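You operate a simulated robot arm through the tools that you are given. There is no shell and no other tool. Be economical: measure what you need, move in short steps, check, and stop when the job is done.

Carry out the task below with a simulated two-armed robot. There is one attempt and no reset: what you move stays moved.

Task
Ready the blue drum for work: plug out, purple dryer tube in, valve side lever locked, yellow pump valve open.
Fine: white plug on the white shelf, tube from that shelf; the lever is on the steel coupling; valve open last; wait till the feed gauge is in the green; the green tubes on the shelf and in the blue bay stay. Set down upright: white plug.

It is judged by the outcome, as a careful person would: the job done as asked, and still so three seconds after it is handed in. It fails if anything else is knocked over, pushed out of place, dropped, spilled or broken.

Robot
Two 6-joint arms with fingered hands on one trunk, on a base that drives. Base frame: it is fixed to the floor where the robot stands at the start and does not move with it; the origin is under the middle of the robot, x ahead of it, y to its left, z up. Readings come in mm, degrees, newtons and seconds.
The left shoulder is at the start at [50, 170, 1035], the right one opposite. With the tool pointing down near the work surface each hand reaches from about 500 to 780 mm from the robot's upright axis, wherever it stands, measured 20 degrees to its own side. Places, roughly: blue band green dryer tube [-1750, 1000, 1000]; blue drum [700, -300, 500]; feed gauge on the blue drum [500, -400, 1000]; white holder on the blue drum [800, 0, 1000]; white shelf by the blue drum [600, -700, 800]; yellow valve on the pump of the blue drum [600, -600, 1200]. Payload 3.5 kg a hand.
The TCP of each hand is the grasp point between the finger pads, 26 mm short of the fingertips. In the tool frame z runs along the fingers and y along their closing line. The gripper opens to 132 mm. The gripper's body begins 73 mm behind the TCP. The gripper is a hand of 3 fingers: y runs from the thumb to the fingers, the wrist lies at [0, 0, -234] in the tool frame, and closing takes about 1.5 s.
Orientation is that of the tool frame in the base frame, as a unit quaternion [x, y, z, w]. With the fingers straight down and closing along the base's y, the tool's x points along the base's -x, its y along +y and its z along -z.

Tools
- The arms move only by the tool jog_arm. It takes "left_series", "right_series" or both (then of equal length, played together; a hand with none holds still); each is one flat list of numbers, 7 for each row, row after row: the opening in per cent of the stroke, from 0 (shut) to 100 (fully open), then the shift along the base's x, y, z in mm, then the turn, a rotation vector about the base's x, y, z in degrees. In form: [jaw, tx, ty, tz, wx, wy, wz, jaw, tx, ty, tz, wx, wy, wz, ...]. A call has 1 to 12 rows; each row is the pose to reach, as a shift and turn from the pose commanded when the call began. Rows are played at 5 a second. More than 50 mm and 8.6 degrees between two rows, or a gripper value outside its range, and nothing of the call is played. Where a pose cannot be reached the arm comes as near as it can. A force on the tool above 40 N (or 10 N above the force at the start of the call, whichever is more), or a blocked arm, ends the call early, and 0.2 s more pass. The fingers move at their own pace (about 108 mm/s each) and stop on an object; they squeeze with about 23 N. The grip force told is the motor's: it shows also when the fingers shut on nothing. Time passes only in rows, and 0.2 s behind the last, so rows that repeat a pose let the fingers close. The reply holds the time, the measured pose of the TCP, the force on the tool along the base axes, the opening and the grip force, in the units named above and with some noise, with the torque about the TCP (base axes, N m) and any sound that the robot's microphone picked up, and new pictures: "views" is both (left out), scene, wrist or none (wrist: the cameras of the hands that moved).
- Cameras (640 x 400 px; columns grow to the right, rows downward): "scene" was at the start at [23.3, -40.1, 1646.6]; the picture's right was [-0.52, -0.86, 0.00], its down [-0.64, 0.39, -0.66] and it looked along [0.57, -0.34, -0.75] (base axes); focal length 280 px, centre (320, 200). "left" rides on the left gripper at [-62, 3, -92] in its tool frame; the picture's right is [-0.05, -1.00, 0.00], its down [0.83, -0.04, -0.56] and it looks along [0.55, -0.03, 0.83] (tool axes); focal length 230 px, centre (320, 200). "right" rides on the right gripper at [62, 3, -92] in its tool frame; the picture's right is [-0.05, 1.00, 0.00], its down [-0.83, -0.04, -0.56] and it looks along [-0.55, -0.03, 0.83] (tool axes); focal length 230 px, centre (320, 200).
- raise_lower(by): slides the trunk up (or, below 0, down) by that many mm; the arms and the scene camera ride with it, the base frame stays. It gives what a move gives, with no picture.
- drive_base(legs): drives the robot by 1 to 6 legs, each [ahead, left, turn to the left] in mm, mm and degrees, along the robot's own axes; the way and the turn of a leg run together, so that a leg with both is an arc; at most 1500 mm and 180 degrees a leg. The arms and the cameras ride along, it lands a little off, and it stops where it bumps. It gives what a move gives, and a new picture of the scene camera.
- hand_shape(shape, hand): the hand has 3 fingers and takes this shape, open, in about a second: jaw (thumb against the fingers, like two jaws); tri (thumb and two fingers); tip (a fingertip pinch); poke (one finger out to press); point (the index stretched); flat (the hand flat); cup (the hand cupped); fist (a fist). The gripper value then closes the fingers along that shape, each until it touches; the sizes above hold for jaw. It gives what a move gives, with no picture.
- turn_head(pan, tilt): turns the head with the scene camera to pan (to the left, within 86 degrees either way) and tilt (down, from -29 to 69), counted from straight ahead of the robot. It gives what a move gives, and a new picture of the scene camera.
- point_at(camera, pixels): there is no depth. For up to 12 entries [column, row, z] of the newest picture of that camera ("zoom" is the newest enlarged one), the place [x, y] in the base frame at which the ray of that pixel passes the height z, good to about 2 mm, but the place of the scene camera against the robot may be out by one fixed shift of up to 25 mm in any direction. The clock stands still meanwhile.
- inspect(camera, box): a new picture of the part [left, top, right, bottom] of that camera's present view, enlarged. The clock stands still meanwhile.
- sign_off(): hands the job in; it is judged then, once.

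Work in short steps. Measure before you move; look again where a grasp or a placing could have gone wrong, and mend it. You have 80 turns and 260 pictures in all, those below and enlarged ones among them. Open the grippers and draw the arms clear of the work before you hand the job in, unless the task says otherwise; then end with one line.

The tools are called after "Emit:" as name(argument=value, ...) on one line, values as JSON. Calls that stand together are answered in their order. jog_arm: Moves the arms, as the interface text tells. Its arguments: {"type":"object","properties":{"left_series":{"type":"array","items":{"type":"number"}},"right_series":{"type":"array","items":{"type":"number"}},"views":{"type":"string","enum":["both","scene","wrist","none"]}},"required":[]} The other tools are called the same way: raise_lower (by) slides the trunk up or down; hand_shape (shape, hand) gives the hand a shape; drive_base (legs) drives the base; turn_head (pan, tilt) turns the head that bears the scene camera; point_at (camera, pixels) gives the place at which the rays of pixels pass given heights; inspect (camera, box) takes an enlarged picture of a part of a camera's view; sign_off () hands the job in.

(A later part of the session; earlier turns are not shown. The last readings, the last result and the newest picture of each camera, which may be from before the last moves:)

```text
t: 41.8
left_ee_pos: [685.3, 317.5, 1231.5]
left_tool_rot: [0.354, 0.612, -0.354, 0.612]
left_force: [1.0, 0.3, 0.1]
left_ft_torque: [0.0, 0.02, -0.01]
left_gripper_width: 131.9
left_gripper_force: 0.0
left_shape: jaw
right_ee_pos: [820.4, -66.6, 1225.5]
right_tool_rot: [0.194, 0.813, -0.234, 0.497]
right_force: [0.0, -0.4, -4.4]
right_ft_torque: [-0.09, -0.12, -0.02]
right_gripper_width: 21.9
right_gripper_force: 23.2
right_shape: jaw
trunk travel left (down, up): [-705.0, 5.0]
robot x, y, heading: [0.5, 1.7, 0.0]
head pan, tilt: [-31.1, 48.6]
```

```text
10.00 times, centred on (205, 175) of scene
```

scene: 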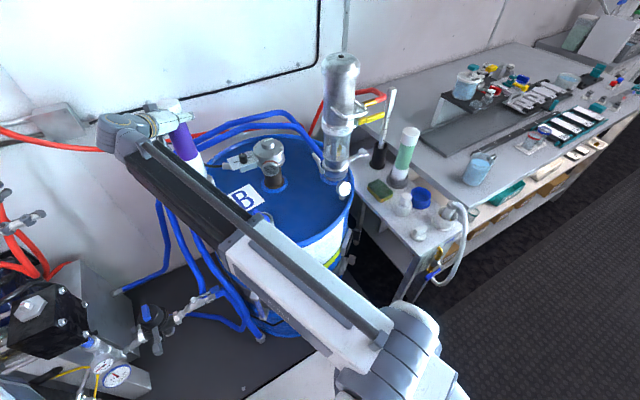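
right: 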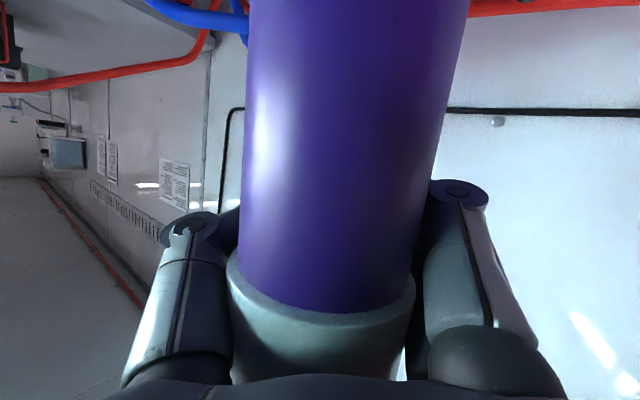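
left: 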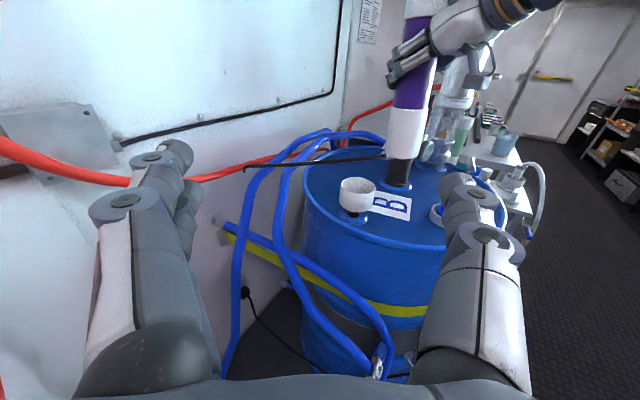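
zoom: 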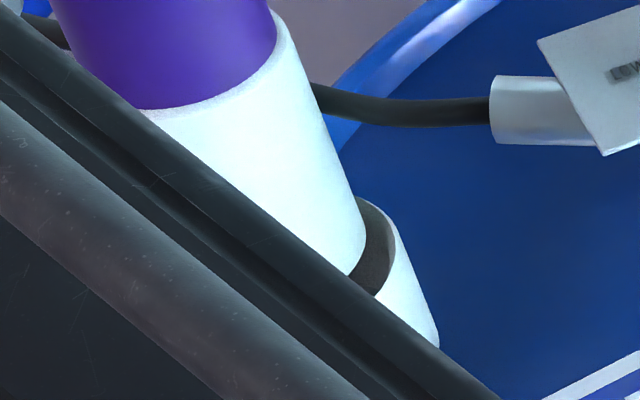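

Tube centre (304) and rim centre (308) line up, and the scene shows an even gap. I lower another 20 mm gently, monitoring force.

Emit:
jog_arm(right_series=[0, 0, -1, -5, 0, 0, 0, 0, 0, -1, -10, 0, 0, 0, 0, 0, -1, -15, 0, 0, 0, 0, 0, -1, -20, 0, 0, 0, 0, 0, -1, -20, 0, 0, 0], views="none")

Emit:
inspect(camera="left", box=[335, 150, 385, 220])

Emit:
inspect(camera="scene", box=[185, 155, 225, 195])

```text
t: 43.0
left_ee_pos: [684.2, 316.6, 1231.6]
left_tool_rot: [0.354, 0.612, -0.353, 0.613]
left_force: [-0.2, -0.5, -0.1]
left_ft_torque: [-0.03, 0.0, 0.01]
left_gripper_width: 131.9
left_gripper_force: 0.0
left_shape: jaw
right_ee_pos: [819.6, -68.3, 1205.0]
right_tool_rot: [0.196, 0.813, -0.235, 0.495]
right_force: [0.0, -0.1, -3.8]
right_ft_torque: [-0.09, -0.1, -0.01]
right_gripper_width: 21.9
right_gripper_force: 23.0
right_shape: jaw
trunk travel left (down, up): [-705.0, 5.0]
robot x, y, heading: [0.9, -1.1, 0.3]
head pan, tilt: [-31.1, 48.6]
```

```text
5.71 times, centred on (360, 185) of left
```

zoom: 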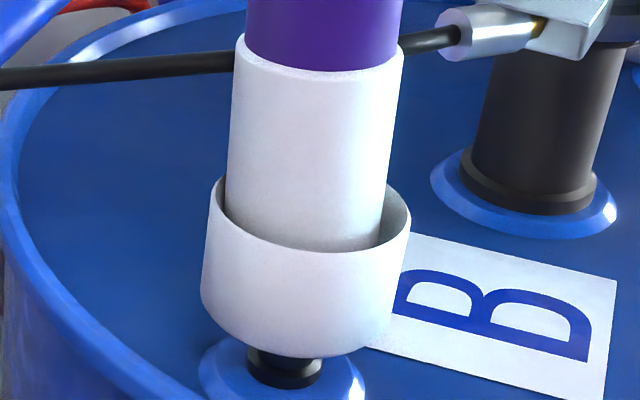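

```text
10.00 times, centred on (205, 175) of scene
```

zoom: 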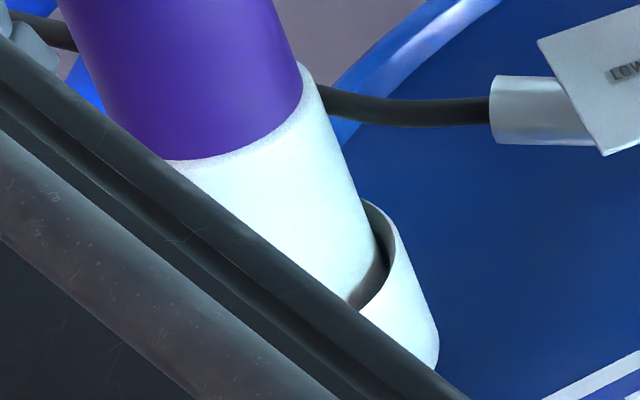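

The tube has entered the holder with no contact force. I lower 36 mm more in 4 mm rows.

Emit:
jog_arm(right_series=[0, -1, -1, -4, 0, 0, 0, 0, -1.5, -1, -8, 0, 0, 0, 0, -1.5, -1, -12, 0, 0, 0, 0, -1.5, -1, -16, 0, 0, 0, 0, -1.5, -1, -20, 0, 0, 0, 0, -1.5, -1, -24, 0, 0, 0, 0, -1.5, -1, -28, 0, 0, 0, 0, -1.5, -1, -32, 0, 0, 0, 0, -1.5, -1, -36, 0, 0, 0], views="none")

Emit:
inspect(camera="left", box=[335, 150, 385, 220])

```text
t: 45.0
left_ee_pos: [685.3, 316.7, 1231.0]
left_tool_rot: [0.353, 0.612, -0.353, 0.612]
left_force: [-0.5, -0.2, 0.2]
left_ft_torque: [-0.02, 0.0, 0.03]
left_gripper_width: 131.8
left_gripper_force: 0.0
left_shape: jaw
right_ee_pos: [817.0, -68.4, 1170.1]
right_tool_rot: [0.195, 0.813, -0.234, 0.496]
right_force: [-0.8, 1.4, -0.3]
right_ft_torque: [-0.04, -0.01, 0.03]
right_gripper_width: 20.6
right_gripper_force: 23.0
right_shape: jaw
trunk travel left (down, up): [-705.0, 5.0]
robot x, y, heading: [-0.3, 1.5, 0.1]
head pan, tilt: [-31.1, 48.6]
```

```text
5.71 times, centred on (360, 185) of left
```

zoom: 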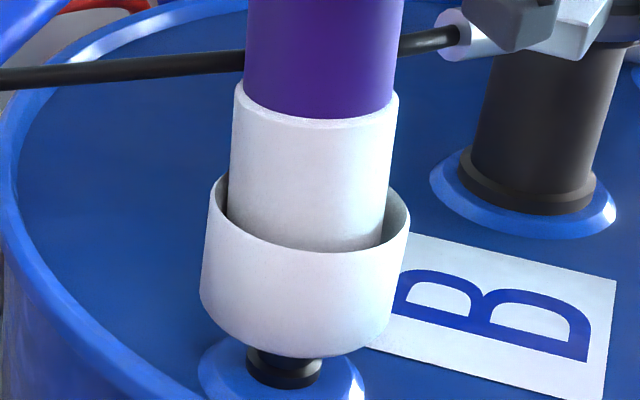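

The weight is now borne by the holder; about 40 mm of the tube is inside. I press 8 mm more to feel whether it is seated.

Emit:
jog_arm(right_series=[0, 0, 0, -4, 0, 0, 0, 0, 0, 0, -8, 0, 0, 0, 0, 0, 0, -8, 0, 0, 0], views="wrist")

Emit:
inspect(camera="left", box=[335, 150, 385, 220])

Emit:
inspect(camera="left", box=[300, 0, 480, 230])

```text
t: 45.8
left_ee_pos: [684.4, 317.5, 1230.6]
left_tool_rot: [0.353, 0.612, -0.353, 0.613]
left_force: [-1.0, 1.3, 0.2]
left_ft_torque: [-0.02, 0.0, 0.03]
left_gripper_width: 131.5
left_gripper_force: 0.1
left_shape: jaw
right_ee_pos: [817.0, -70.6, 1160.8]
right_tool_rot: [0.195, 0.813, -0.235, 0.496]
right_force: [-0.7, -0.1, 0.8]
right_ft_torque: [0.05, -0.02, 0.01]
right_gripper_width: 20.6
right_gripper_force: 23.1
right_shape: jaw
trunk travel left (down, up): [-705.0, 5.0]
robot x, y, heading: [-1.6, -0.3, -0.0]
head pan, tilt: [-31.1, 48.6]
```

right: 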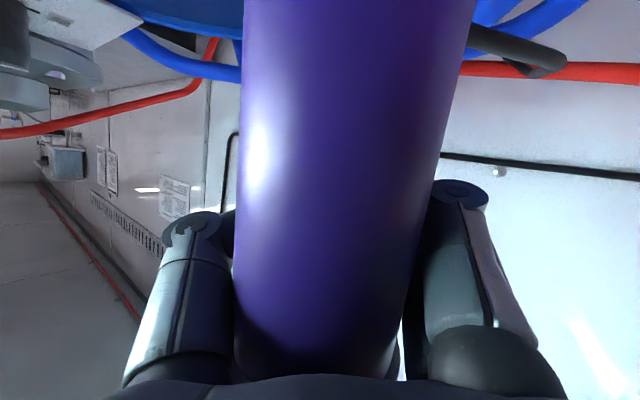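

```text
5.71 times, centred on (360, 185) of left
```

zoom: 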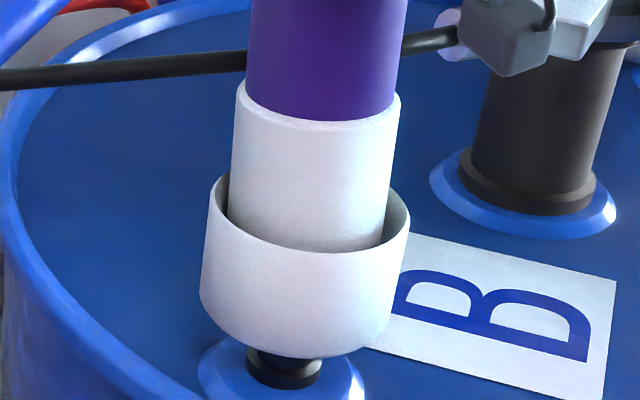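

```text
1.74 times, centred on (390, 115) of left
```

zoom: 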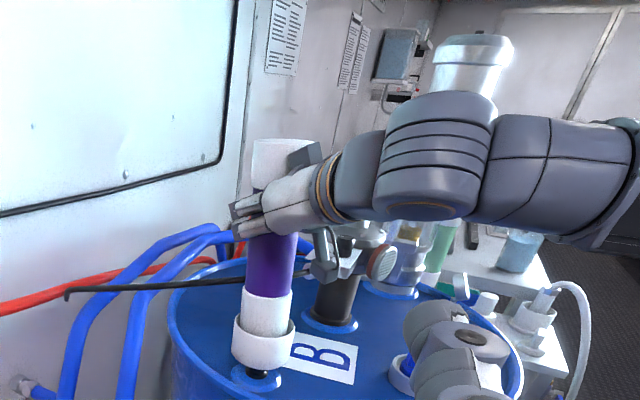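

The tube is seated (boundary unchanged while the hand slid down). I open the fingers and check that it stays upright.

Emit:
jog_arm(right_series=[20, 0, 0, 0, 0, 0, 0, 40, 0, 0, 0, 0, 0, 0, 60, 0, 0, 0, 0, 0, 0, 80, 0, 0, 0, 0, 0, 0, 80, 0, 0, 0, 0, 0, 0, 80, 0, 0, 0, 0, 0, 0], views="wrist")

Emit:
inspect(camera="left", box=[300, 0, 480, 230])

```text
t: 47.2
left_ee_pos: [684.4, 317.4, 1231.8]
left_tool_rot: [0.354, 0.612, -0.354, 0.611]
left_force: [0.0, 0.4, 0.5]
left_ft_torque: [-0.05, 0.03, 0.03]
left_gripper_width: 132.2
left_gripper_force: 0.1
left_shape: jaw
right_ee_pos: [817.6, -69.8, 1161.3]
right_tool_rot: [0.194, 0.813, -0.234, 0.496]
right_force: [-0.9, 0.3, 0.3]
right_ft_torque: [-0.01, -0.01, -0.01]
right_gripper_width: 105.3
right_gripper_force: 0.1
right_shape: jaw
trunk travel left (down, up): [-705.0, 5.0]
robot x, y, heading: [1.8, 2.0, 0.3]
head pan, tilt: [-31.1, 48.6]
```

right: 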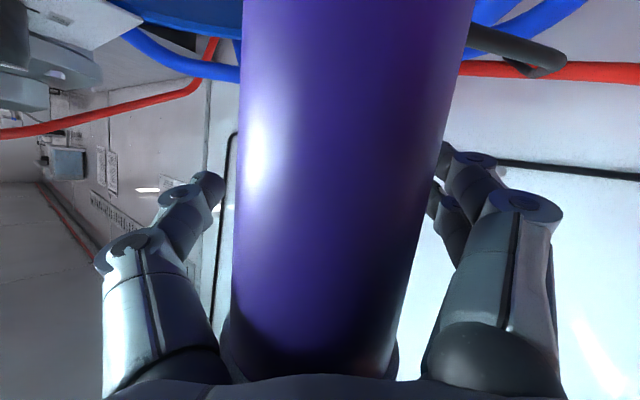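

```text
1.74 times, centred on (390, 115) of left
```

zoom: 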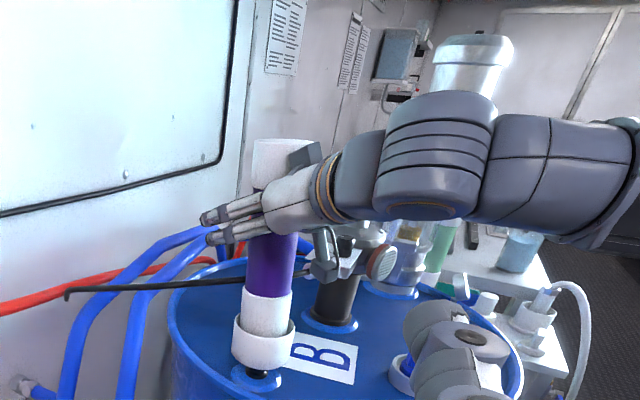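

Tube stands free and upright. I withdraw along the finger axis, 120 mm.

Emit:
jog_arm(right_series=[80, -14, 11, 8, 0, 0, 0, 80, -28, 23, 16, 0, 0, 0, 80, -43, 34, 24, 0, 0, 0, 80, -64, 52, 36, 0, 0, 0, 80, -86, 69, 48, 0, 0, 0, 80, -86, 69, 48, 0, 0, 0])

Emit:
inspect(camera="left", box=[280, 0, 460, 230])

```text
t: 48.6
left_ee_pos: [685.0, 317.7, 1230.3]
left_tool_rot: [0.354, 0.612, -0.354, 0.612]
left_force: [0.9, 0.0, 0.9]
left_ft_torque: [-0.01, 0.03, -0.01]
left_gripper_width: 131.9
left_gripper_force: 0.0
left_shape: jaw
right_ee_pos: [730.7, 0.8, 1210.9]
right_tool_rot: [0.195, 0.813, -0.235, 0.496]
right_force: [-1.5, 0.0, -0.7]
right_ft_torque: [-0.02, -0.04, 0.0]
right_gripper_width: 105.4
right_gripper_force: 0.1
right_shape: jaw
trunk travel left (down, up): [-705.0, 5.0]
robot x, y, heading: [0.4, -0.8, 0.0]
head pan, tilt: [-31.1, 48.6]
```

scene: 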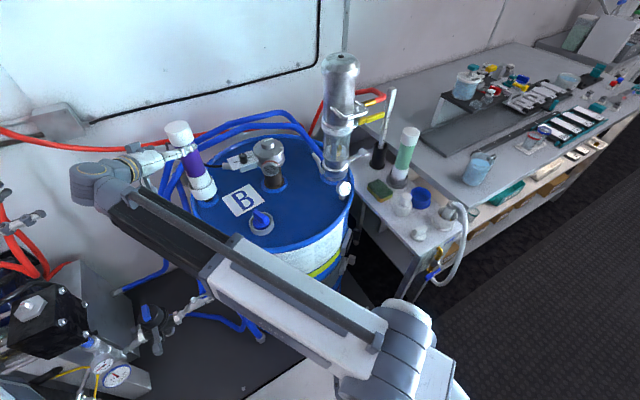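
right: 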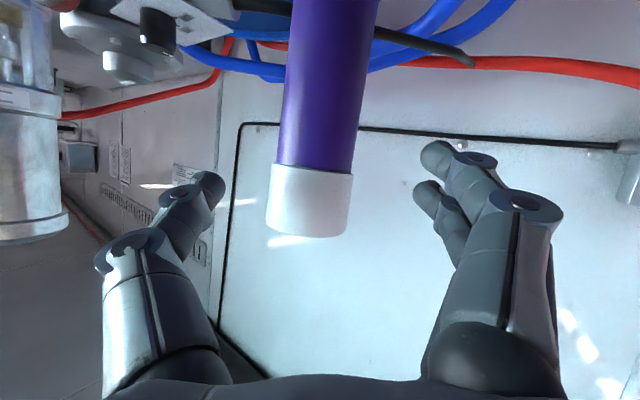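

```text
1.74 times, centred on (370, 115) of left
```

zoom: 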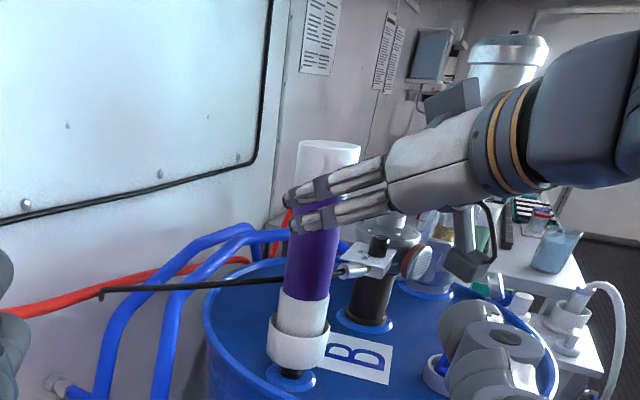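

The dryer tube stands well in the holder. Next the lever: I inspect the steel coupling and both levers, and the valve, from the scene camera.

Emit:
inspect(camera="scene", box=[300, 130, 370, 200])

Emit:
inspect(camera="scene", box=[315, 50, 405, 140])

Emit:
inspect(camera="scene", box=[360, 120, 480, 270])

```text
5.71 times, centred on (335, 165) of scene
```

zoom: 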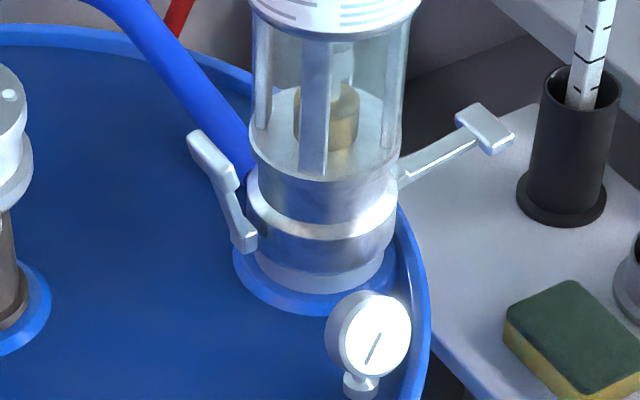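

```text
4.44 times, centred on (360, 95) of scene
```

zoom: 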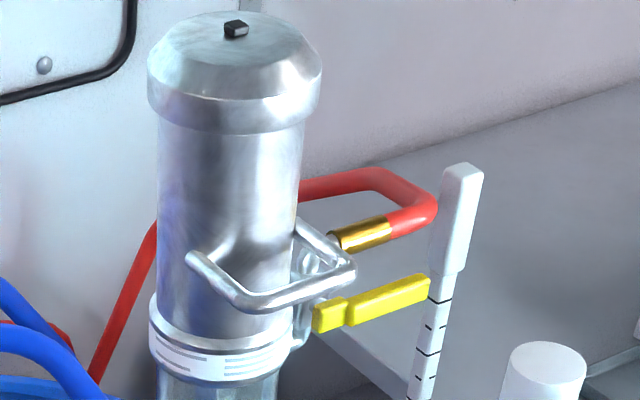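

```text
2.67 times, centred on (420, 195) of scene
```

zoom: 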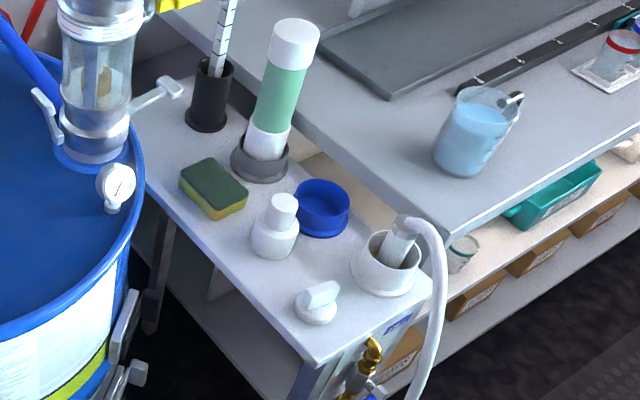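

The other lever stands nearly upright (≈78°, locked), while the valve-side lever lies out along -y at about 9°; it must swing up. I withdraw the right hand further from the tube and turn it tool-down for the sweep back to the pump side.

Emit:
jog_arm(right_series=[80, -18, 14, 10, 0, 0, 0, 80, -36, 29, 20, 0, 0, 0, 70, -55, 0, 20, 3.2, 6.7, 2.7, 60, -74, -30, 15, 6.4, 13.5, 5.3, 40, -93, -60, 5, 9.6, 20.2, 8, 20, -112, -90, -5, 12.8, 26.9, 10.6, 0, -125, -110, -20, 16, 33.7, 13.3, 0, -131, -120, -35, 19.1, 40.4, 15.9, 0, -131, -120, -45, 22.3, 47.1, 18.6, 0, -131, -120, -50, 25.5, 53.9, 21.2, 0, -131, -120, -50, 28.7, 60.6, 23.9])

```text
t: 51.0
left_ee_pos: [685.6, 316.4, 1230.4]
left_tool_rot: [0.354, 0.612, -0.354, 0.612]
left_force: [0.1, -0.2, -0.9]
left_ft_torque: [0.02, -0.03, -0.02]
left_gripper_width: 131.8
left_gripper_force: 0.1
left_shape: jaw
right_ee_pos: [599.0, -124.2, 1159.3]
right_tool_rot: [-0.002, 1.0, 0.001, 0.0]
right_force: [-0.2, 0.5, 0.2]
right_ft_torque: [-0.01, -0.01, -0.02]
right_gripper_width: 0.0
right_gripper_force: 22.9
right_shape: jaw
trunk travel left (down, up): [-705.0, 5.0]
robot x, y, heading: [-1.4, 0.2, 0.0]
head pan, tilt: [-31.1, 48.6]
```

scene: 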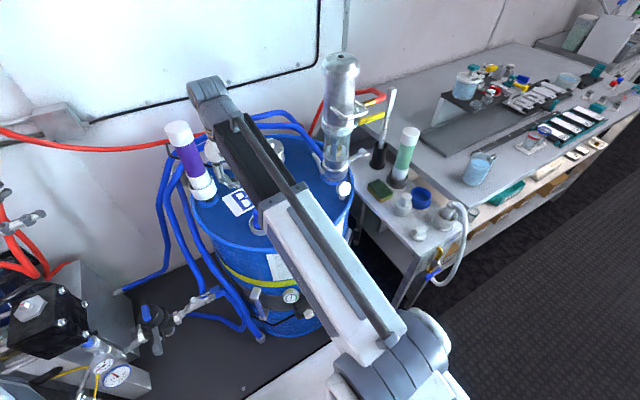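
right: 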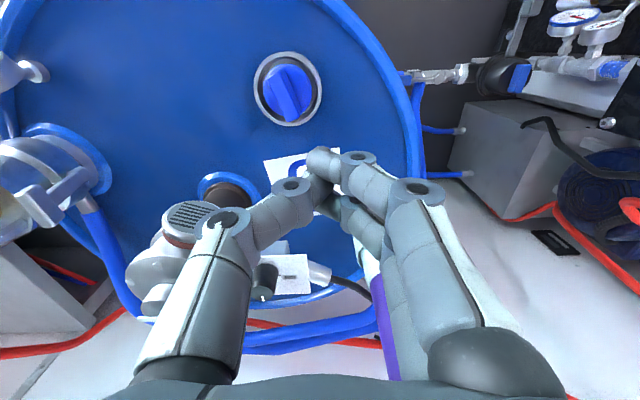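

I sweep tool-down back around to in front of the lever.

Emit:
jog_arm(right_series=[0, -10, -44, 0, 0, 0, 0, 0, -25, -90, 0, 0, 0, 0, 0, -45, -135, 0, 0, 0, 0, 0, -70, -178, 0, 0, 0, 0, 0, -100, -217, 0, 0, 0, 0, 0, -133, -253, 0, 0, 0, 0, 0, -149, -298, 0, 0, 0, 0, 0, -159, -346, 0, 0, 0, 0, 0, -164, -394, -10, 0, -7, 0, 0, -167, -440, -20, 0, -14, 0, 0, -167, -470, -40, 0, -21, 0, 0, -167, -480, -60, 0, -28, 0])

```text
t: 53.6
left_ee_pos: [684.6, 317.1, 1231.5]
left_tool_rot: [0.354, 0.612, -0.354, 0.613]
left_force: [0.9, 0.0, 0.1]
left_ft_torque: [0.05, -0.01, -0.01]
left_gripper_width: 132.0
left_gripper_force: 0.0
left_shape: jaw
right_ee_pos: [431.9, -600.4, 1100.3]
right_tool_rot: [-0.001, 0.97, 0.001, 0.244]
right_force: [0.2, 0.2, -1.2]
right_ft_torque: [0.01, -0.01, -0.02]
right_gripper_width: 0.2
right_gripper_force: 22.9
right_shape: jaw
trunk travel left (down, up): [-705.0, 5.0]
robot x, y, heading: [-3.9, -0.2, -0.0]
head pan, tilt: [-31.1, 48.6]
```

scene: 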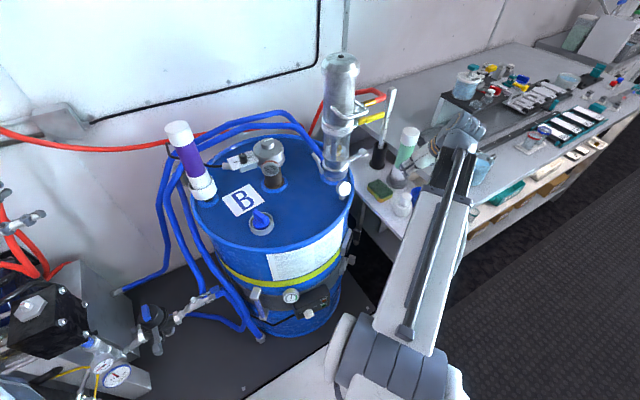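
right: 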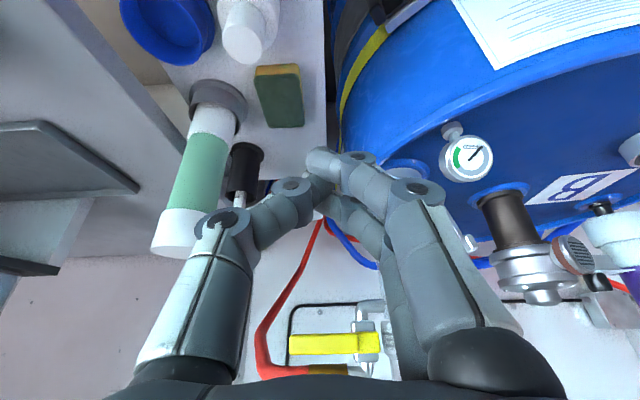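

Fingers block the lever; I open them, pitch further to about 30° below level, and look from z 1040.

Emit:
jog_arm(right_series=[50, 5, 0, -15, 0, -8, 0, 100, 10, 0, -30, 0, -16, 0, 100, 15, 0, -45, 0, -24, 0, 100, 20, 0, -60, 0, -32, 0, 100, 20, 0, -60, 0, -32, 0])

Emit:
inspect(camera="right", box=[220, 0, 480, 220])

```text
t: 54.8
left_ee_pos: [684.9, 317.9, 1230.9]
left_tool_rot: [0.354, 0.612, -0.354, 0.612]
left_force: [0.1, 0.3, 0.7]
left_ft_torque: [-0.03, -0.01, -0.01]
left_gripper_width: 131.8
left_gripper_force: 0.0
left_shape: jaw
right_ee_pos: [456.6, -599.5, 1046.2]
right_tool_rot: [0.003, 0.867, 0.001, 0.499]
right_force: [-0.3, -0.4, 0.0]
right_ft_torque: [0.01, -0.01, 0.02]
right_gripper_width: 132.0
right_gripper_force: 0.0
right_shape: jaw
right hand out of reach, approached as far as the arm can: row 4, 5
trunk travel left (down, up): [-705.0, 5.0]
robot x, y, heading: [-0.9, -0.2, -0.1]
head pan, tilt: [-31.1, 48.6]
```

scene: 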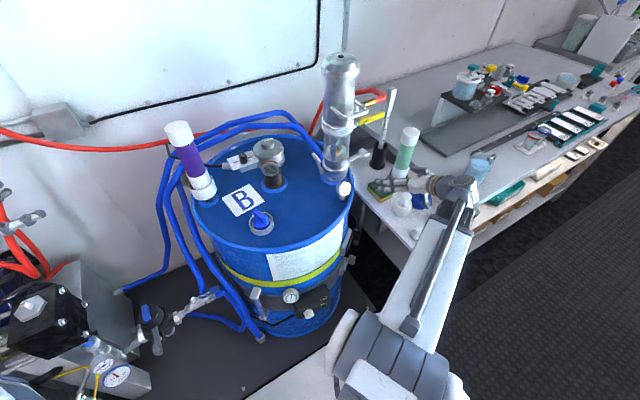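
right: 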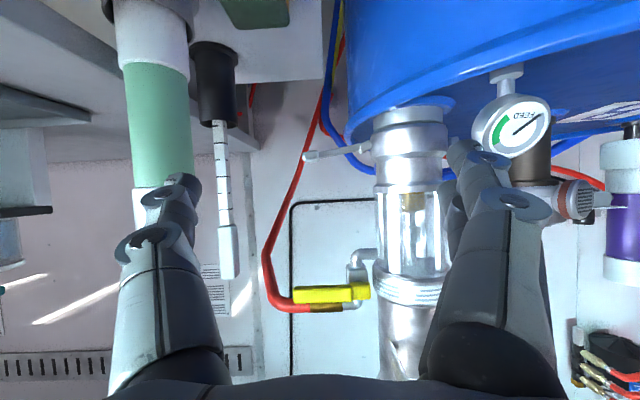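

```text
1.82 times, centred on (350, 110) of right
```

zoom: 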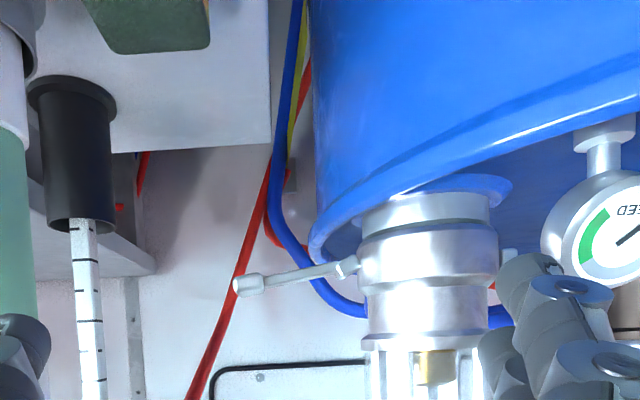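

Now the lever is clear: pivot near (366,146), end near (306,158) in the right view (image down is up). I take rays from both cameras to place it.

Emit:
point_at(camera="right", pixels=[[306, 157.8, 960], [306, 157.8, 980], [306, 157.8, 990], [306, 157.8, 1000], [366.5, 145.7, 960], [366.5, 145.7, 980], [408, 155, 980], [513, 125, 980], [513, 125, 1000], [330, 293, 1200], [365, 290, 1200], [362, 250, 1120]])

Emit:
point_at(camera="scene", pixels=[[364.8, 152.7, 980], [364.8, 152.7, 1000], [349, 161.5, 960], [349, 161.5, 980], [345, 188, 980], [345, 188, 1000], [369, 119, 1200], [358, 122, 1200]])

Emit:
inspect(camera="right", box=[240, 220, 400, 330])

```text
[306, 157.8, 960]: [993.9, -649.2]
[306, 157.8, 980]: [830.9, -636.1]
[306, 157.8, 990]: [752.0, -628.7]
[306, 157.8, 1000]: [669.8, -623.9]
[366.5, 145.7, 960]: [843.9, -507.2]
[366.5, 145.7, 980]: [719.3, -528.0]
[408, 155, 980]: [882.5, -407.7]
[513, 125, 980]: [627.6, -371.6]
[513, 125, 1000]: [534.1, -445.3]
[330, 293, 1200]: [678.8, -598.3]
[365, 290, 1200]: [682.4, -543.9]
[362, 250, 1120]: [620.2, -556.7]
```

```text
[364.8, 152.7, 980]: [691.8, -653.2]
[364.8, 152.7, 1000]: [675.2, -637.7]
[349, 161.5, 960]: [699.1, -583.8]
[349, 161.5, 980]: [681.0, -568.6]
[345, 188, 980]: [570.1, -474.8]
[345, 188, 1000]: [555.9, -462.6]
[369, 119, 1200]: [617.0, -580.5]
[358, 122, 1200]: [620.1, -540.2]
```

```text
3.64 times, centred on (320, 275) of right
```

zoom: 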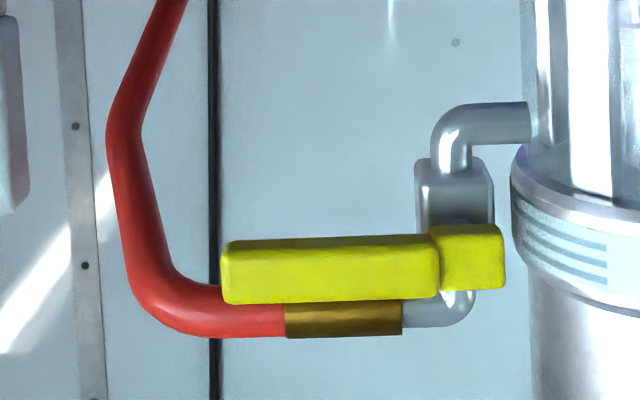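

The valve handle lies across a vertical valve body, so it is closed. It must turn 90° to stand in line with the pipe. The lever runs from pivot about [652,-541,990] to end [650,-623,1002]. I switch the right hand to one-finger poke and look at where the finger is.

Emit:
hand_shape(hand="right", shape="poke")

Emit:
jog_arm(right_series=[0, 0, -5, 0, 0, -5, 0, 0, 0, -10, 0, 0, -10, 0])

```text
t: 55.7
left_ee_pos: [684.5, 317.2, 1231.5]
left_tool_rot: [0.354, 0.612, -0.354, 0.612]
left_force: [-0.7, -0.3, 0.9]
left_ft_torque: [0.03, 0.02, -0.04]
left_gripper_width: 132.2
left_gripper_force: 0.1
left_shape: jaw
right_ee_pos: [456.7, -599.9, 1046.1]
right_tool_rot: [0.003, 0.867, 0.001, 0.499]
right_force: [-0.1, -0.8, -0.4]
right_ft_torque: [0.0, 0.01, -0.01]
right_gripper_width: 0.0
right_gripper_force: 0.0
right_shape: poke
trunk travel left (down, up): [-705.0, 5.0]
robot x, y, heading: [-2.3, -1.2, -0.2]
head pan, tilt: [-31.1, 48.6]
```

```text
t: 56.3
left_ee_pos: [685.1, 317.4, 1231.4]
left_tool_rot: [0.354, 0.612, -0.354, 0.613]
left_force: [-0.7, 0.2, 0.4]
left_ft_torque: [-0.01, -0.03, 0.0]
left_gripper_width: 132.0
left_gripper_force: 0.0
left_shape: jaw
right_ee_pos: [477.2, -607.0, 1095.4]
right_tool_rot: [0.013, 0.827, 0.009, 0.561]
right_force: [0.1, -0.2, -0.1]
right_ft_torque: [0.0, -0.02, 0.02]
right_gripper_width: 0.2
right_gripper_force: 0.1
right_shape: poke
right hand out of reach, approached as far as the arm can: row 1, 2
trunk travel left (down, up): [-705.0, 5.0]
robot x, y, heading: [2.9, -0.2, -0.1]
head pan, tilt: [-31.1, 48.6]
```

scene: 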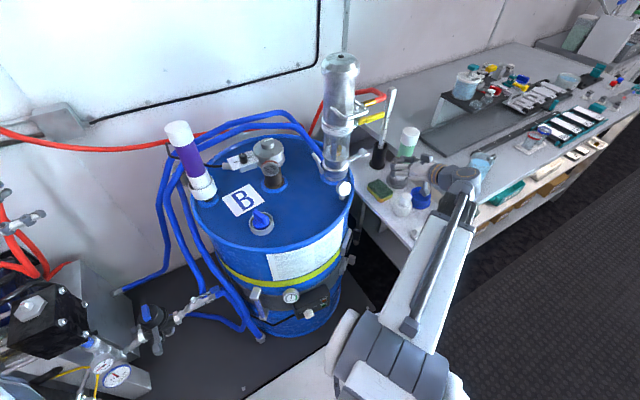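
right: 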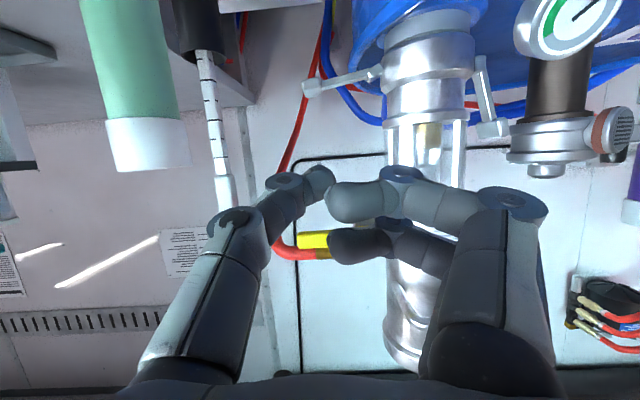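

With value 0 the poke is closed up. I set it to 100 and move forward a little, out of the reach limit, to see its open form.

Emit:
jog_arm(right_series=[100, 30, 0, -10, 0, 0, 0, 100, 50, 0, -20, 0, 0, 0, 100, 50, 0, -20, 0, 0, 0, 100, 50, 0, -20, 0, 0, 0], views="wrist")

```text
t: 57.3
left_ee_pos: [684.5, 317.0, 1229.8]
left_tool_rot: [0.354, 0.612, -0.354, 0.613]
left_force: [0.1, 0.0, 0.3]
left_ft_torque: [-0.02, 0.03, -0.01]
left_gripper_width: 131.8
left_gripper_force: 0.1
left_shape: jaw
right_ee_pos: [533.5, -604.2, 1093.5]
right_tool_rot: [0.005, 0.823, 0.003, 0.568]
right_force: [0.4, 0.8, -0.2]
right_ft_torque: [0.02, 0.0, -0.03]
right_gripper_width: 0.4
right_gripper_force: 0.1
right_shape: poke
right hand out of reach, approached as far as the arm can: row 1, 2, 3, 4
trunk travel left (down, up): [-705.0, 5.0]
robot x, y, heading: [4.0, -0.7, -0.2]
head pan, tilt: [-31.1, 48.6]
```

right: 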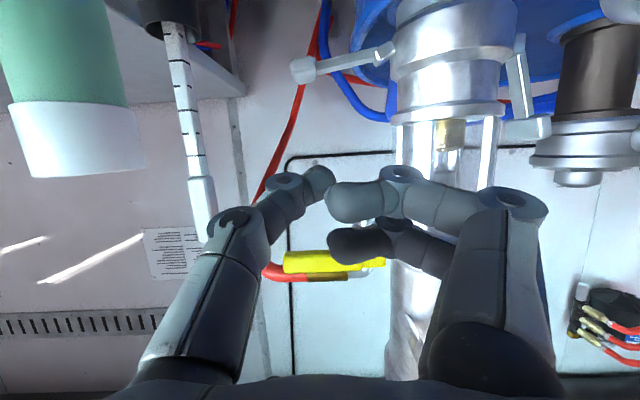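

The thumb is the poking finger, on the tool axis, with curled fingers on the +y side. I roll the hand -90° so the thumb is on top and the fingers below, keeping the column side clear, while moving to about [590,-604,1060].

Emit:
jog_arm(right_series=[0, 10, 0, 0, -7.7, 0, 2.9, 0, 20, 0, 0, -15.3, 0, 5.8, 0, 30, 0, 0, -23, 0, 8.7, 0, 40, 0, -5, -30.6, 0, 11.6, 0, 50, 0, -10, -38.3, 0, 14.5, 0, 57, 0, -15, -45.9, 0, 17.5, 0, 57, 0, -20, -53.6, 0, 20.4, 0, 57, 0, -25, -61.2, 0, 23.3, 0, 57, 0, -30, -68.9, 0, 26.2, 0, 57, 0, -30, -76.5, 0, 29.1, 0, 57, 0, -30, -84.2, 0, 32])

```text
t: 58.3
left_ee_pos: [681.1, 316.4, 1232.9]
left_tool_rot: [0.355, 0.611, -0.354, 0.613]
left_force: [-0.1, -0.8, -0.2]
left_ft_torque: [0.0, 0.03, 0.02]
left_gripper_width: 131.8
left_gripper_force: 0.0
left_shape: jaw
right_ee_pos: [622.7, -539.9, 1193.9]
right_tool_rot: [-0.178, 0.827, -0.152, 0.511]
right_force: [-15.6, -1.1, 5.8]
right_ft_torque: [0.2, -0.02, 0.59]
right_gripper_width: 0.0
right_gripper_force: 0.1
right_shape: poke
right hand out of reach, approached as far as the arm can: row 1, 2, 3, 4, 5
trunk travel left (down, up): [-705.0, 5.0]
robot x, y, heading: [-1.1, -0.1, 0.1]
head pan, tilt: [-31.1, 48.6]
stopped in row 5 (right hand): the force on the tool passed its limit at 60 N (the readings are from after the stop); the commanded pose is now the measured one
```

scene: 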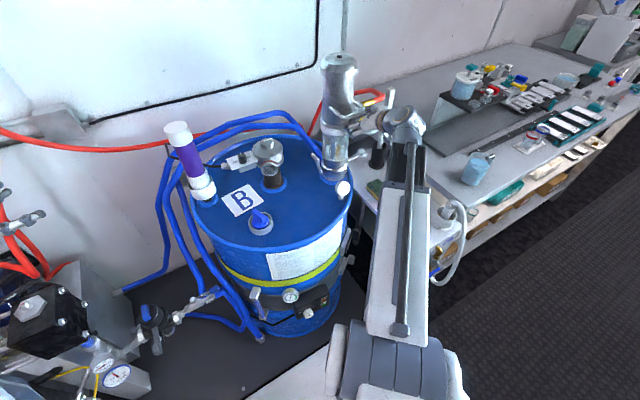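
right: 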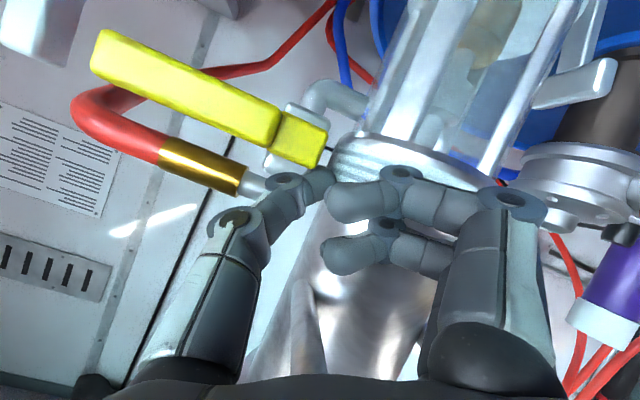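

Clipping from the unreachable roll pushed the hand to the pump body, which gave a touch and stop. I back straight off and check that nothing moved.

Emit:
jog_arm(right_series=[0, -15, 0, 0, 0, 0, 0, 0, -35, -5, 0, 0, 0, 0, 0, -55, -10, 0, 0, 0, 0, 0, -70, -15, 0, 0, 0, 0])

Emit:
inspect(camera="scene", box=[300, 40, 400, 200])

```text
t: 59.3
left_ee_pos: [683.0, 316.7, 1231.3]
left_tool_rot: [0.353, 0.613, -0.353, 0.612]
left_force: [-0.5, 0.5, -0.1]
left_ft_torque: [0.0, -0.03, 0.0]
left_gripper_width: 132.1
left_gripper_force: 0.1
left_shape: jaw
right_ee_pos: [565.5, -541.2, 1210.8]
right_tool_rot: [-0.17, 0.832, -0.15, 0.506]
right_force: [-0.8, -0.3, 0.4]
right_ft_torque: [-0.01, -0.01, 0.0]
right_gripper_width: 0.0
right_gripper_force: 0.1
right_shape: poke
right hand out of reach, approached as far as the arm can: row 2, 3, 4
trunk travel left (down, up): [-705.0, 5.0]
robot x, y, heading: [-1.7, 0.9, -0.2]
head pan, tilt: [-31.1, 48.6]
```

scene: 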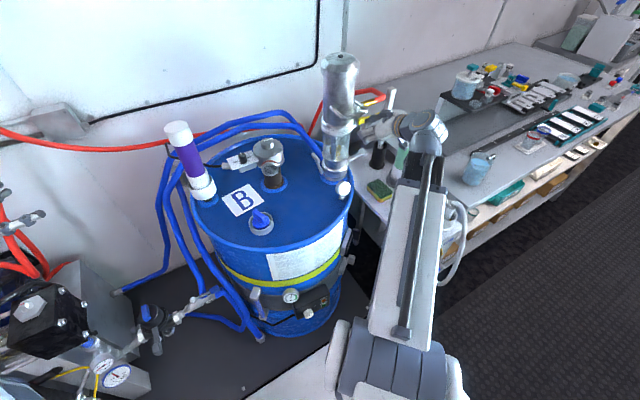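
right: 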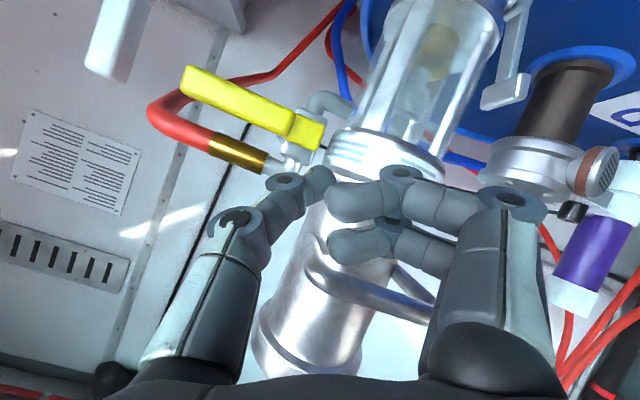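

```text
2.50 times, centred on (350, 120) of scene
```

zoom: 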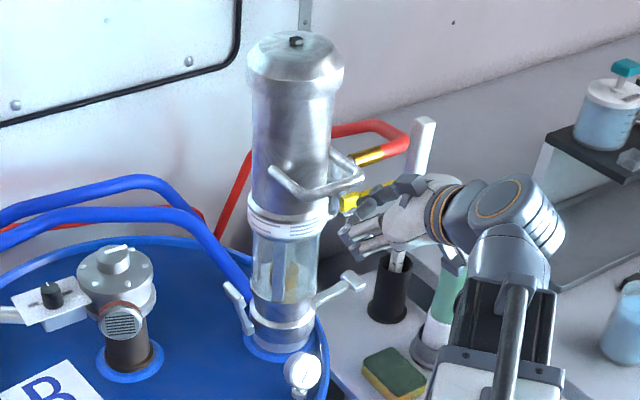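

Nothing has moved. I'm too close for a level hand, so I drive the base straight back 120 mm and lower the trunk 120 mm to work with flatter arms.

Emit:
drive_base(legs=[[-120, 0, 0]])

Emit:
raise_lower(by=-120)

```text
t: 60.6
left_ee_pos: [562.0, 315.7, 1231.5]
left_tool_rot: [0.355, 0.611, -0.354, 0.612]
left_force: [0.1, -0.7, 0.2]
left_ft_torque: [0.01, -0.03, 0.0]
left_gripper_width: 131.8
left_gripper_force: 0.0
left_shape: jaw
right_ee_pos: [442.3, -541.6, 1209.6]
right_tool_rot: [-0.17, 0.832, -0.15, 0.506]
right_force: [0.2, 0.6, 0.1]
right_ft_torque: [0.0, 0.03, 0.0]
right_gripper_width: 0.0
right_gripper_force: 0.0
right_shape: poke
trunk travel left (down, up): [-705.0, 5.0]
robot x, y, heading: [-121.4, 0.3, -0.1]
head pan, tilt: [-31.1, 48.6]
```

scene: 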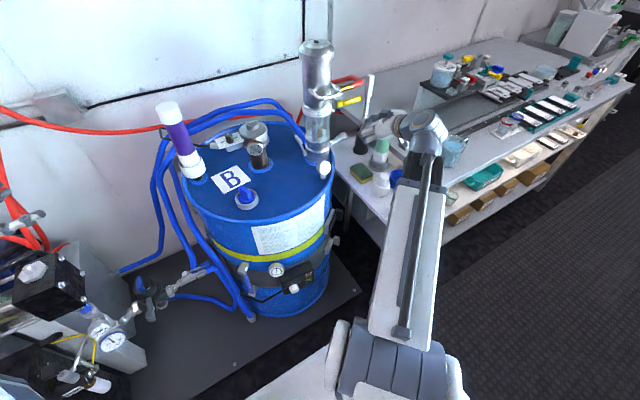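

```text
t: 62.1
left_ee_pos: [563.1, 316.1, 1110.1]
left_tool_rot: [0.355, 0.612, -0.355, 0.611]
left_force: [0.9, 0.1, 0.3]
left_ft_torque: [0.0, 0.0, -0.02]
left_gripper_width: 132.2
left_gripper_force: 0.0
left_shape: jaw
right_ee_pos: [443.4, -541.4, 1090.6]
right_tool_rot: [-0.17, 0.833, -0.15, 0.505]
right_force: [0.3, 0.1, 0.4]
right_ft_torque: [0.02, 0.01, 0.0]
right_gripper_width: 0.0
right_gripper_force: 0.1
right_shape: poke
trunk travel left (down, up): [-585.0, 125.0]
robot x, y, heading: [-121.6, -0.6, -0.1]
head pan, tilt: [-31.1, 48.6]
```

I now try a further 40° roll while moving to [540,-610,1000], still well short of the lever.

Emit:
jog_arm(right_series=[0, 16, -12, -15, -6, 0.5, 3, 0, 32, -24, -30, -12, 1, 6, 0, 48, -35, -45, -17.9, 1.5, 8.9, 0, 65, -46, -60, -23.8, 2, 11.9, 0, 81, -58, -75, -29.8, 2.6, 14.9, 0, 97, -69, -90, -35.7, 3.1, 17.8])

```text
t: 63.5
left_ee_pos: [560.3, 316.5, 1110.3]
left_tool_rot: [0.355, 0.611, -0.355, 0.612]
left_force: [0.5, -0.7, 0.8]
left_ft_torque: [-0.03, -0.02, -0.03]
left_gripper_width: 132.1
left_gripper_force: 0.0
left_shape: jaw
right_ee_pos: [599.3, -471.7, 1067.6]
right_tool_rot: [-0.354, 0.784, -0.33, 0.388]
right_force: [-31.3, 12.0, 14.3]
right_ft_torque: [0.14, 0.17, 0.12]
right_gripper_width: 0.0
right_gripper_force: 0.1
right_shape: poke
right hand out of reach, approached as far as the arm can: row 1, 2, 3, 4, 5, 6
trunk travel left (down, up): [-585.0, 125.0]
robot x, y, heading: [-120.8, -2.0, -0.0]
head pan, tilt: [-31.1, 48.6]
stopped in row 6 (right hand): the force on the tool passed its limit at 85 N (the readings are from after the stop); the commanded pose is now the measured one
```

scene: 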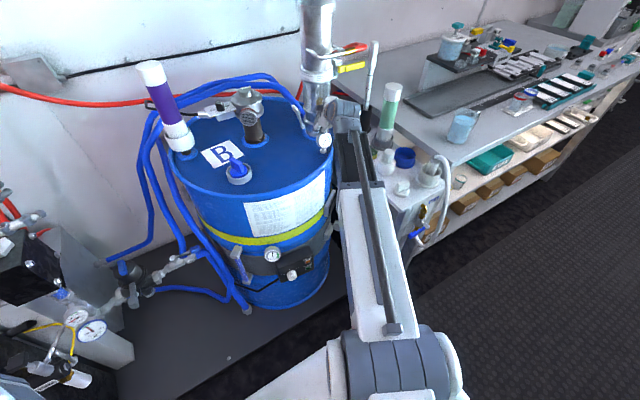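
right: 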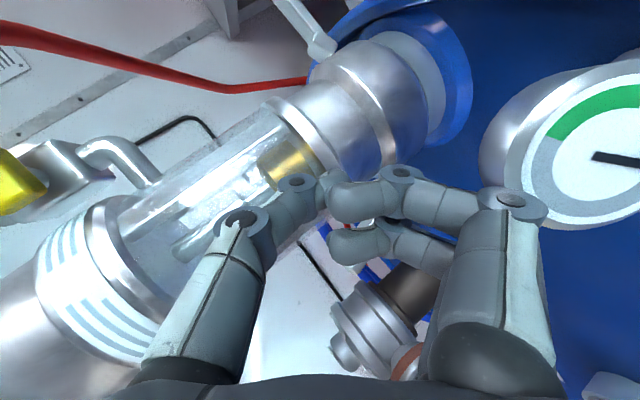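

Contact again (85 N); that roll is infeasible and I will not use it. I back away while rolling back to a level hand.

Emit:
jog_arm(right_series=[0, -15, 0, 3, 6.9, -0.8, -2.1, 0, -35, 0, 6, 13.8, -1.7, -4.2, 0, -55, 0, 10, 20.8, -2.5, -6.4, 0, -75, 0, 15, 27.7, -3.4, -8.5, 0, -95, -20, 20, 34.6, -4.2, -10.6, 0, -110, -40, 25, 41.5, -5, -12.8, 0, -120, -60, 30, 48.5, -5.9, -14.9, 0, -120, -85, 30, 55.4, -6.7, -17])

Emit:
inspect(camera="scene", box=[280, 0, 400, 180])

```text
t: 65.3
left_ee_pos: [564.5, 315.3, 1111.5]
left_tool_rot: [0.355, 0.612, -0.355, 0.612]
left_force: [-0.2, -0.4, 0.2]
left_ft_torque: [-0.02, -0.01, 0.0]
left_gripper_width: 131.9
left_gripper_force: 0.0
left_shape: jaw
right_ee_pos: [484.9, -555.2, 1091.4]
right_tool_rot: [0.0, 0.866, 0.003, 0.499]
right_force: [0.6, -0.4, -0.1]
right_ft_torque: [-0.01, 0.01, 0.01]
right_gripper_width: 0.0
right_gripper_force: 0.0
right_shape: poke
trunk travel left (down, up): [-585.0, 125.0]
robot x, y, heading: [-120.4, -2.4, -0.2]
head pan, tilt: [-31.1, 48.6]
```

scene: 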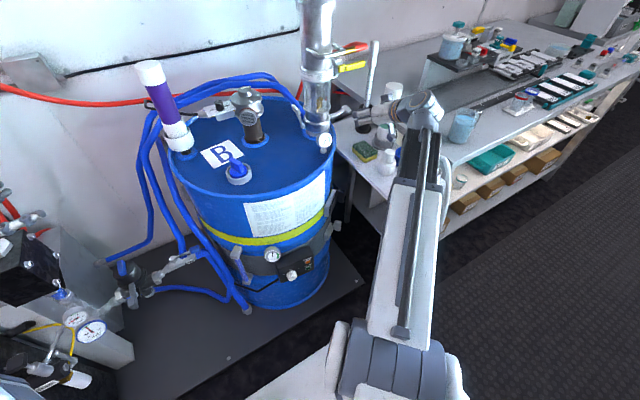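
right: 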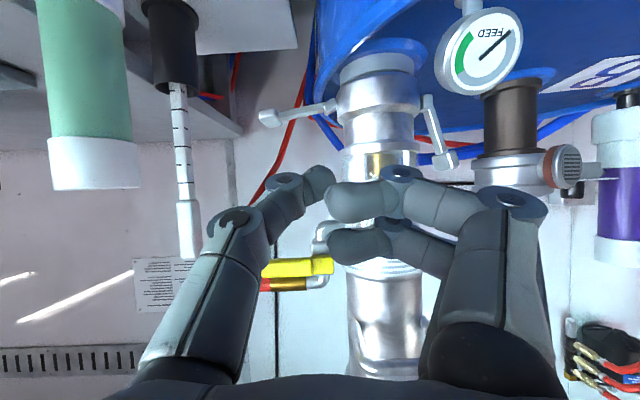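

```text
2.22 times, centred on (340, 90) of scene
```

zoom: 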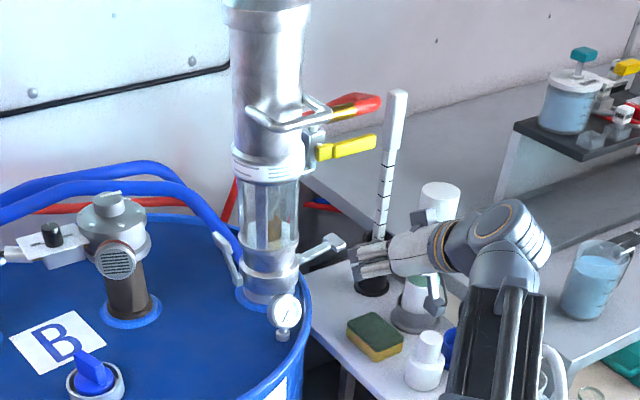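

All intact, and the level hand is reachable. New plan: fully open jaw, using the outer fingers on the +y side as the pusher so the rest of the hand stays away from the column. I strafe the base right 120 mm, which also brings the hand to y≈-675, and switch back to jaw.

Emit:
drive_base(legs=[[0, -120, 0]])

Emit:
hand_shape(hand="right", shape="jaw")

Emit:
jog_arm(right_series=[100, 20, 0, -10, 0, 0, 0, 100, 40, 0, -20, 0, 0, 0, 100, 60, 0, -30, 0, 0, 0, 100, 60, 0, -30, 0, 0, 0])

```text
t: 66.5
left_ee_pos: [563.4, 199.2, 1110.7]
left_tool_rot: [0.355, 0.611, -0.355, 0.612]
left_force: [0.5, 0.3, 0.4]
left_ft_torque: [0.04, -0.01, 0.03]
left_gripper_width: 132.0
left_gripper_force: 0.0
left_shape: jaw
right_ee_pos: [487.2, -671.5, 1090.4]
right_tool_rot: [-0.001, 0.866, 0.003, 0.5]
right_force: [-0.9, -0.6, 0.0]
right_ft_torque: [0.01, 0.0, -0.01]
right_gripper_width: 0.0
right_gripper_force: 0.1
right_shape: poke
trunk travel left (down, up): [-585.0, 125.0]
robot x, y, heading: [-123.7, -117.1, -0.1]
head pan, tilt: [-31.1, 48.6]
```

scene: 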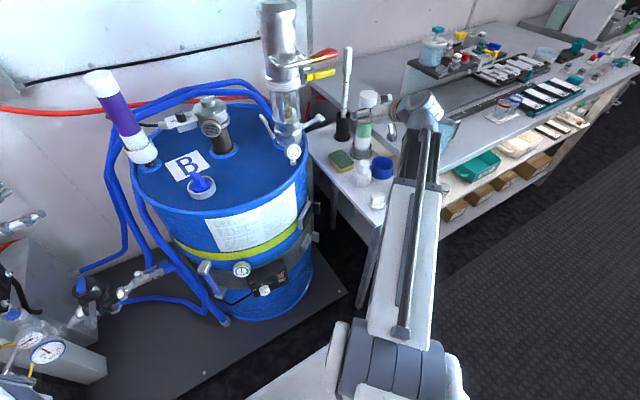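

```text
t: 67.4
left_ee_pos: [563.2, 200.0, 1110.5]
left_tool_rot: [0.354, 0.612, -0.354, 0.612]
left_force: [0.6, 0.3, 0.3]
left_ft_torque: [-0.01, 0.03, 0.03]
left_gripper_width: 132.0
left_gripper_force: 0.0
left_shape: jaw
right_ee_pos: [486.3, -670.1, 1091.2]
right_tool_rot: [-0.001, 0.866, 0.002, 0.499]
right_force: [0.1, 0.0, 0.2]
right_ft_torque: [-0.01, 0.0, -0.02]
right_gripper_width: 131.7
right_gripper_force: 0.0
right_shape: jaw
trunk travel left (down, up): [-585.0, 125.0]
robot x, y, heading: [-122.3, -116.3, -0.5]
head pan, tilt: [-31.1, 48.6]
```

```text
t: 68.4
left_ee_pos: [563.2, 199.6, 1109.7]
left_tool_rot: [0.355, 0.611, -0.355, 0.612]
left_force: [0.9, -0.5, 0.5]
left_ft_torque: [0.03, -0.02, -0.02]
left_gripper_width: 131.7
left_gripper_force: 0.1
left_shape: jaw
right_ee_pos: [544.6, -669.0, 1060.2]
right_tool_rot: [-0.002, 0.866, 0.002, 0.5]
right_force: [-0.4, -0.1, 1.4]
right_ft_torque: [-0.01, -0.03, 0.02]
right_gripper_width: 131.9
right_gripper_force: 0.0
right_shape: jaw
trunk travel left (down, up): [-585.0, 125.0]
robot x, y, heading: [-122.8, -113.2, -0.4]
head pan, tilt: [-31.1, 48.6]
```

scene: 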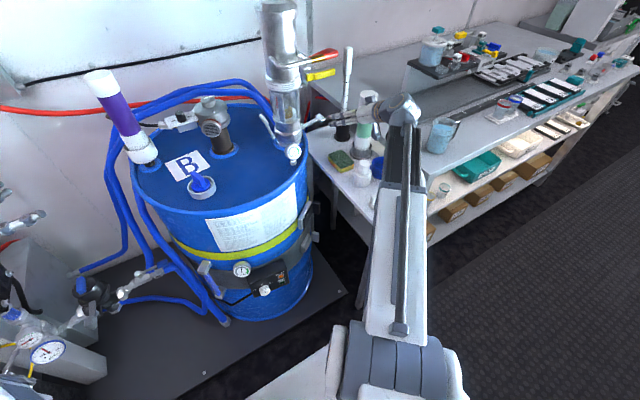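
right: 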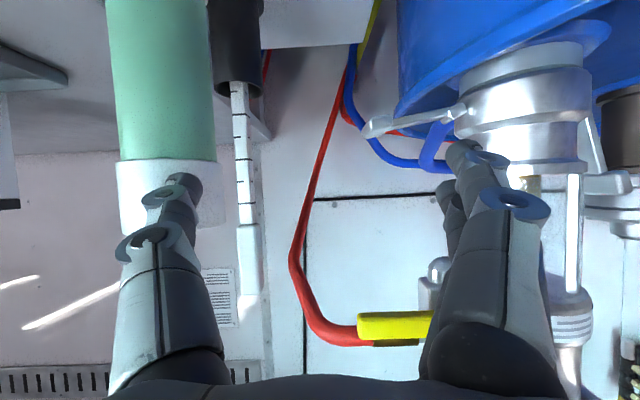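

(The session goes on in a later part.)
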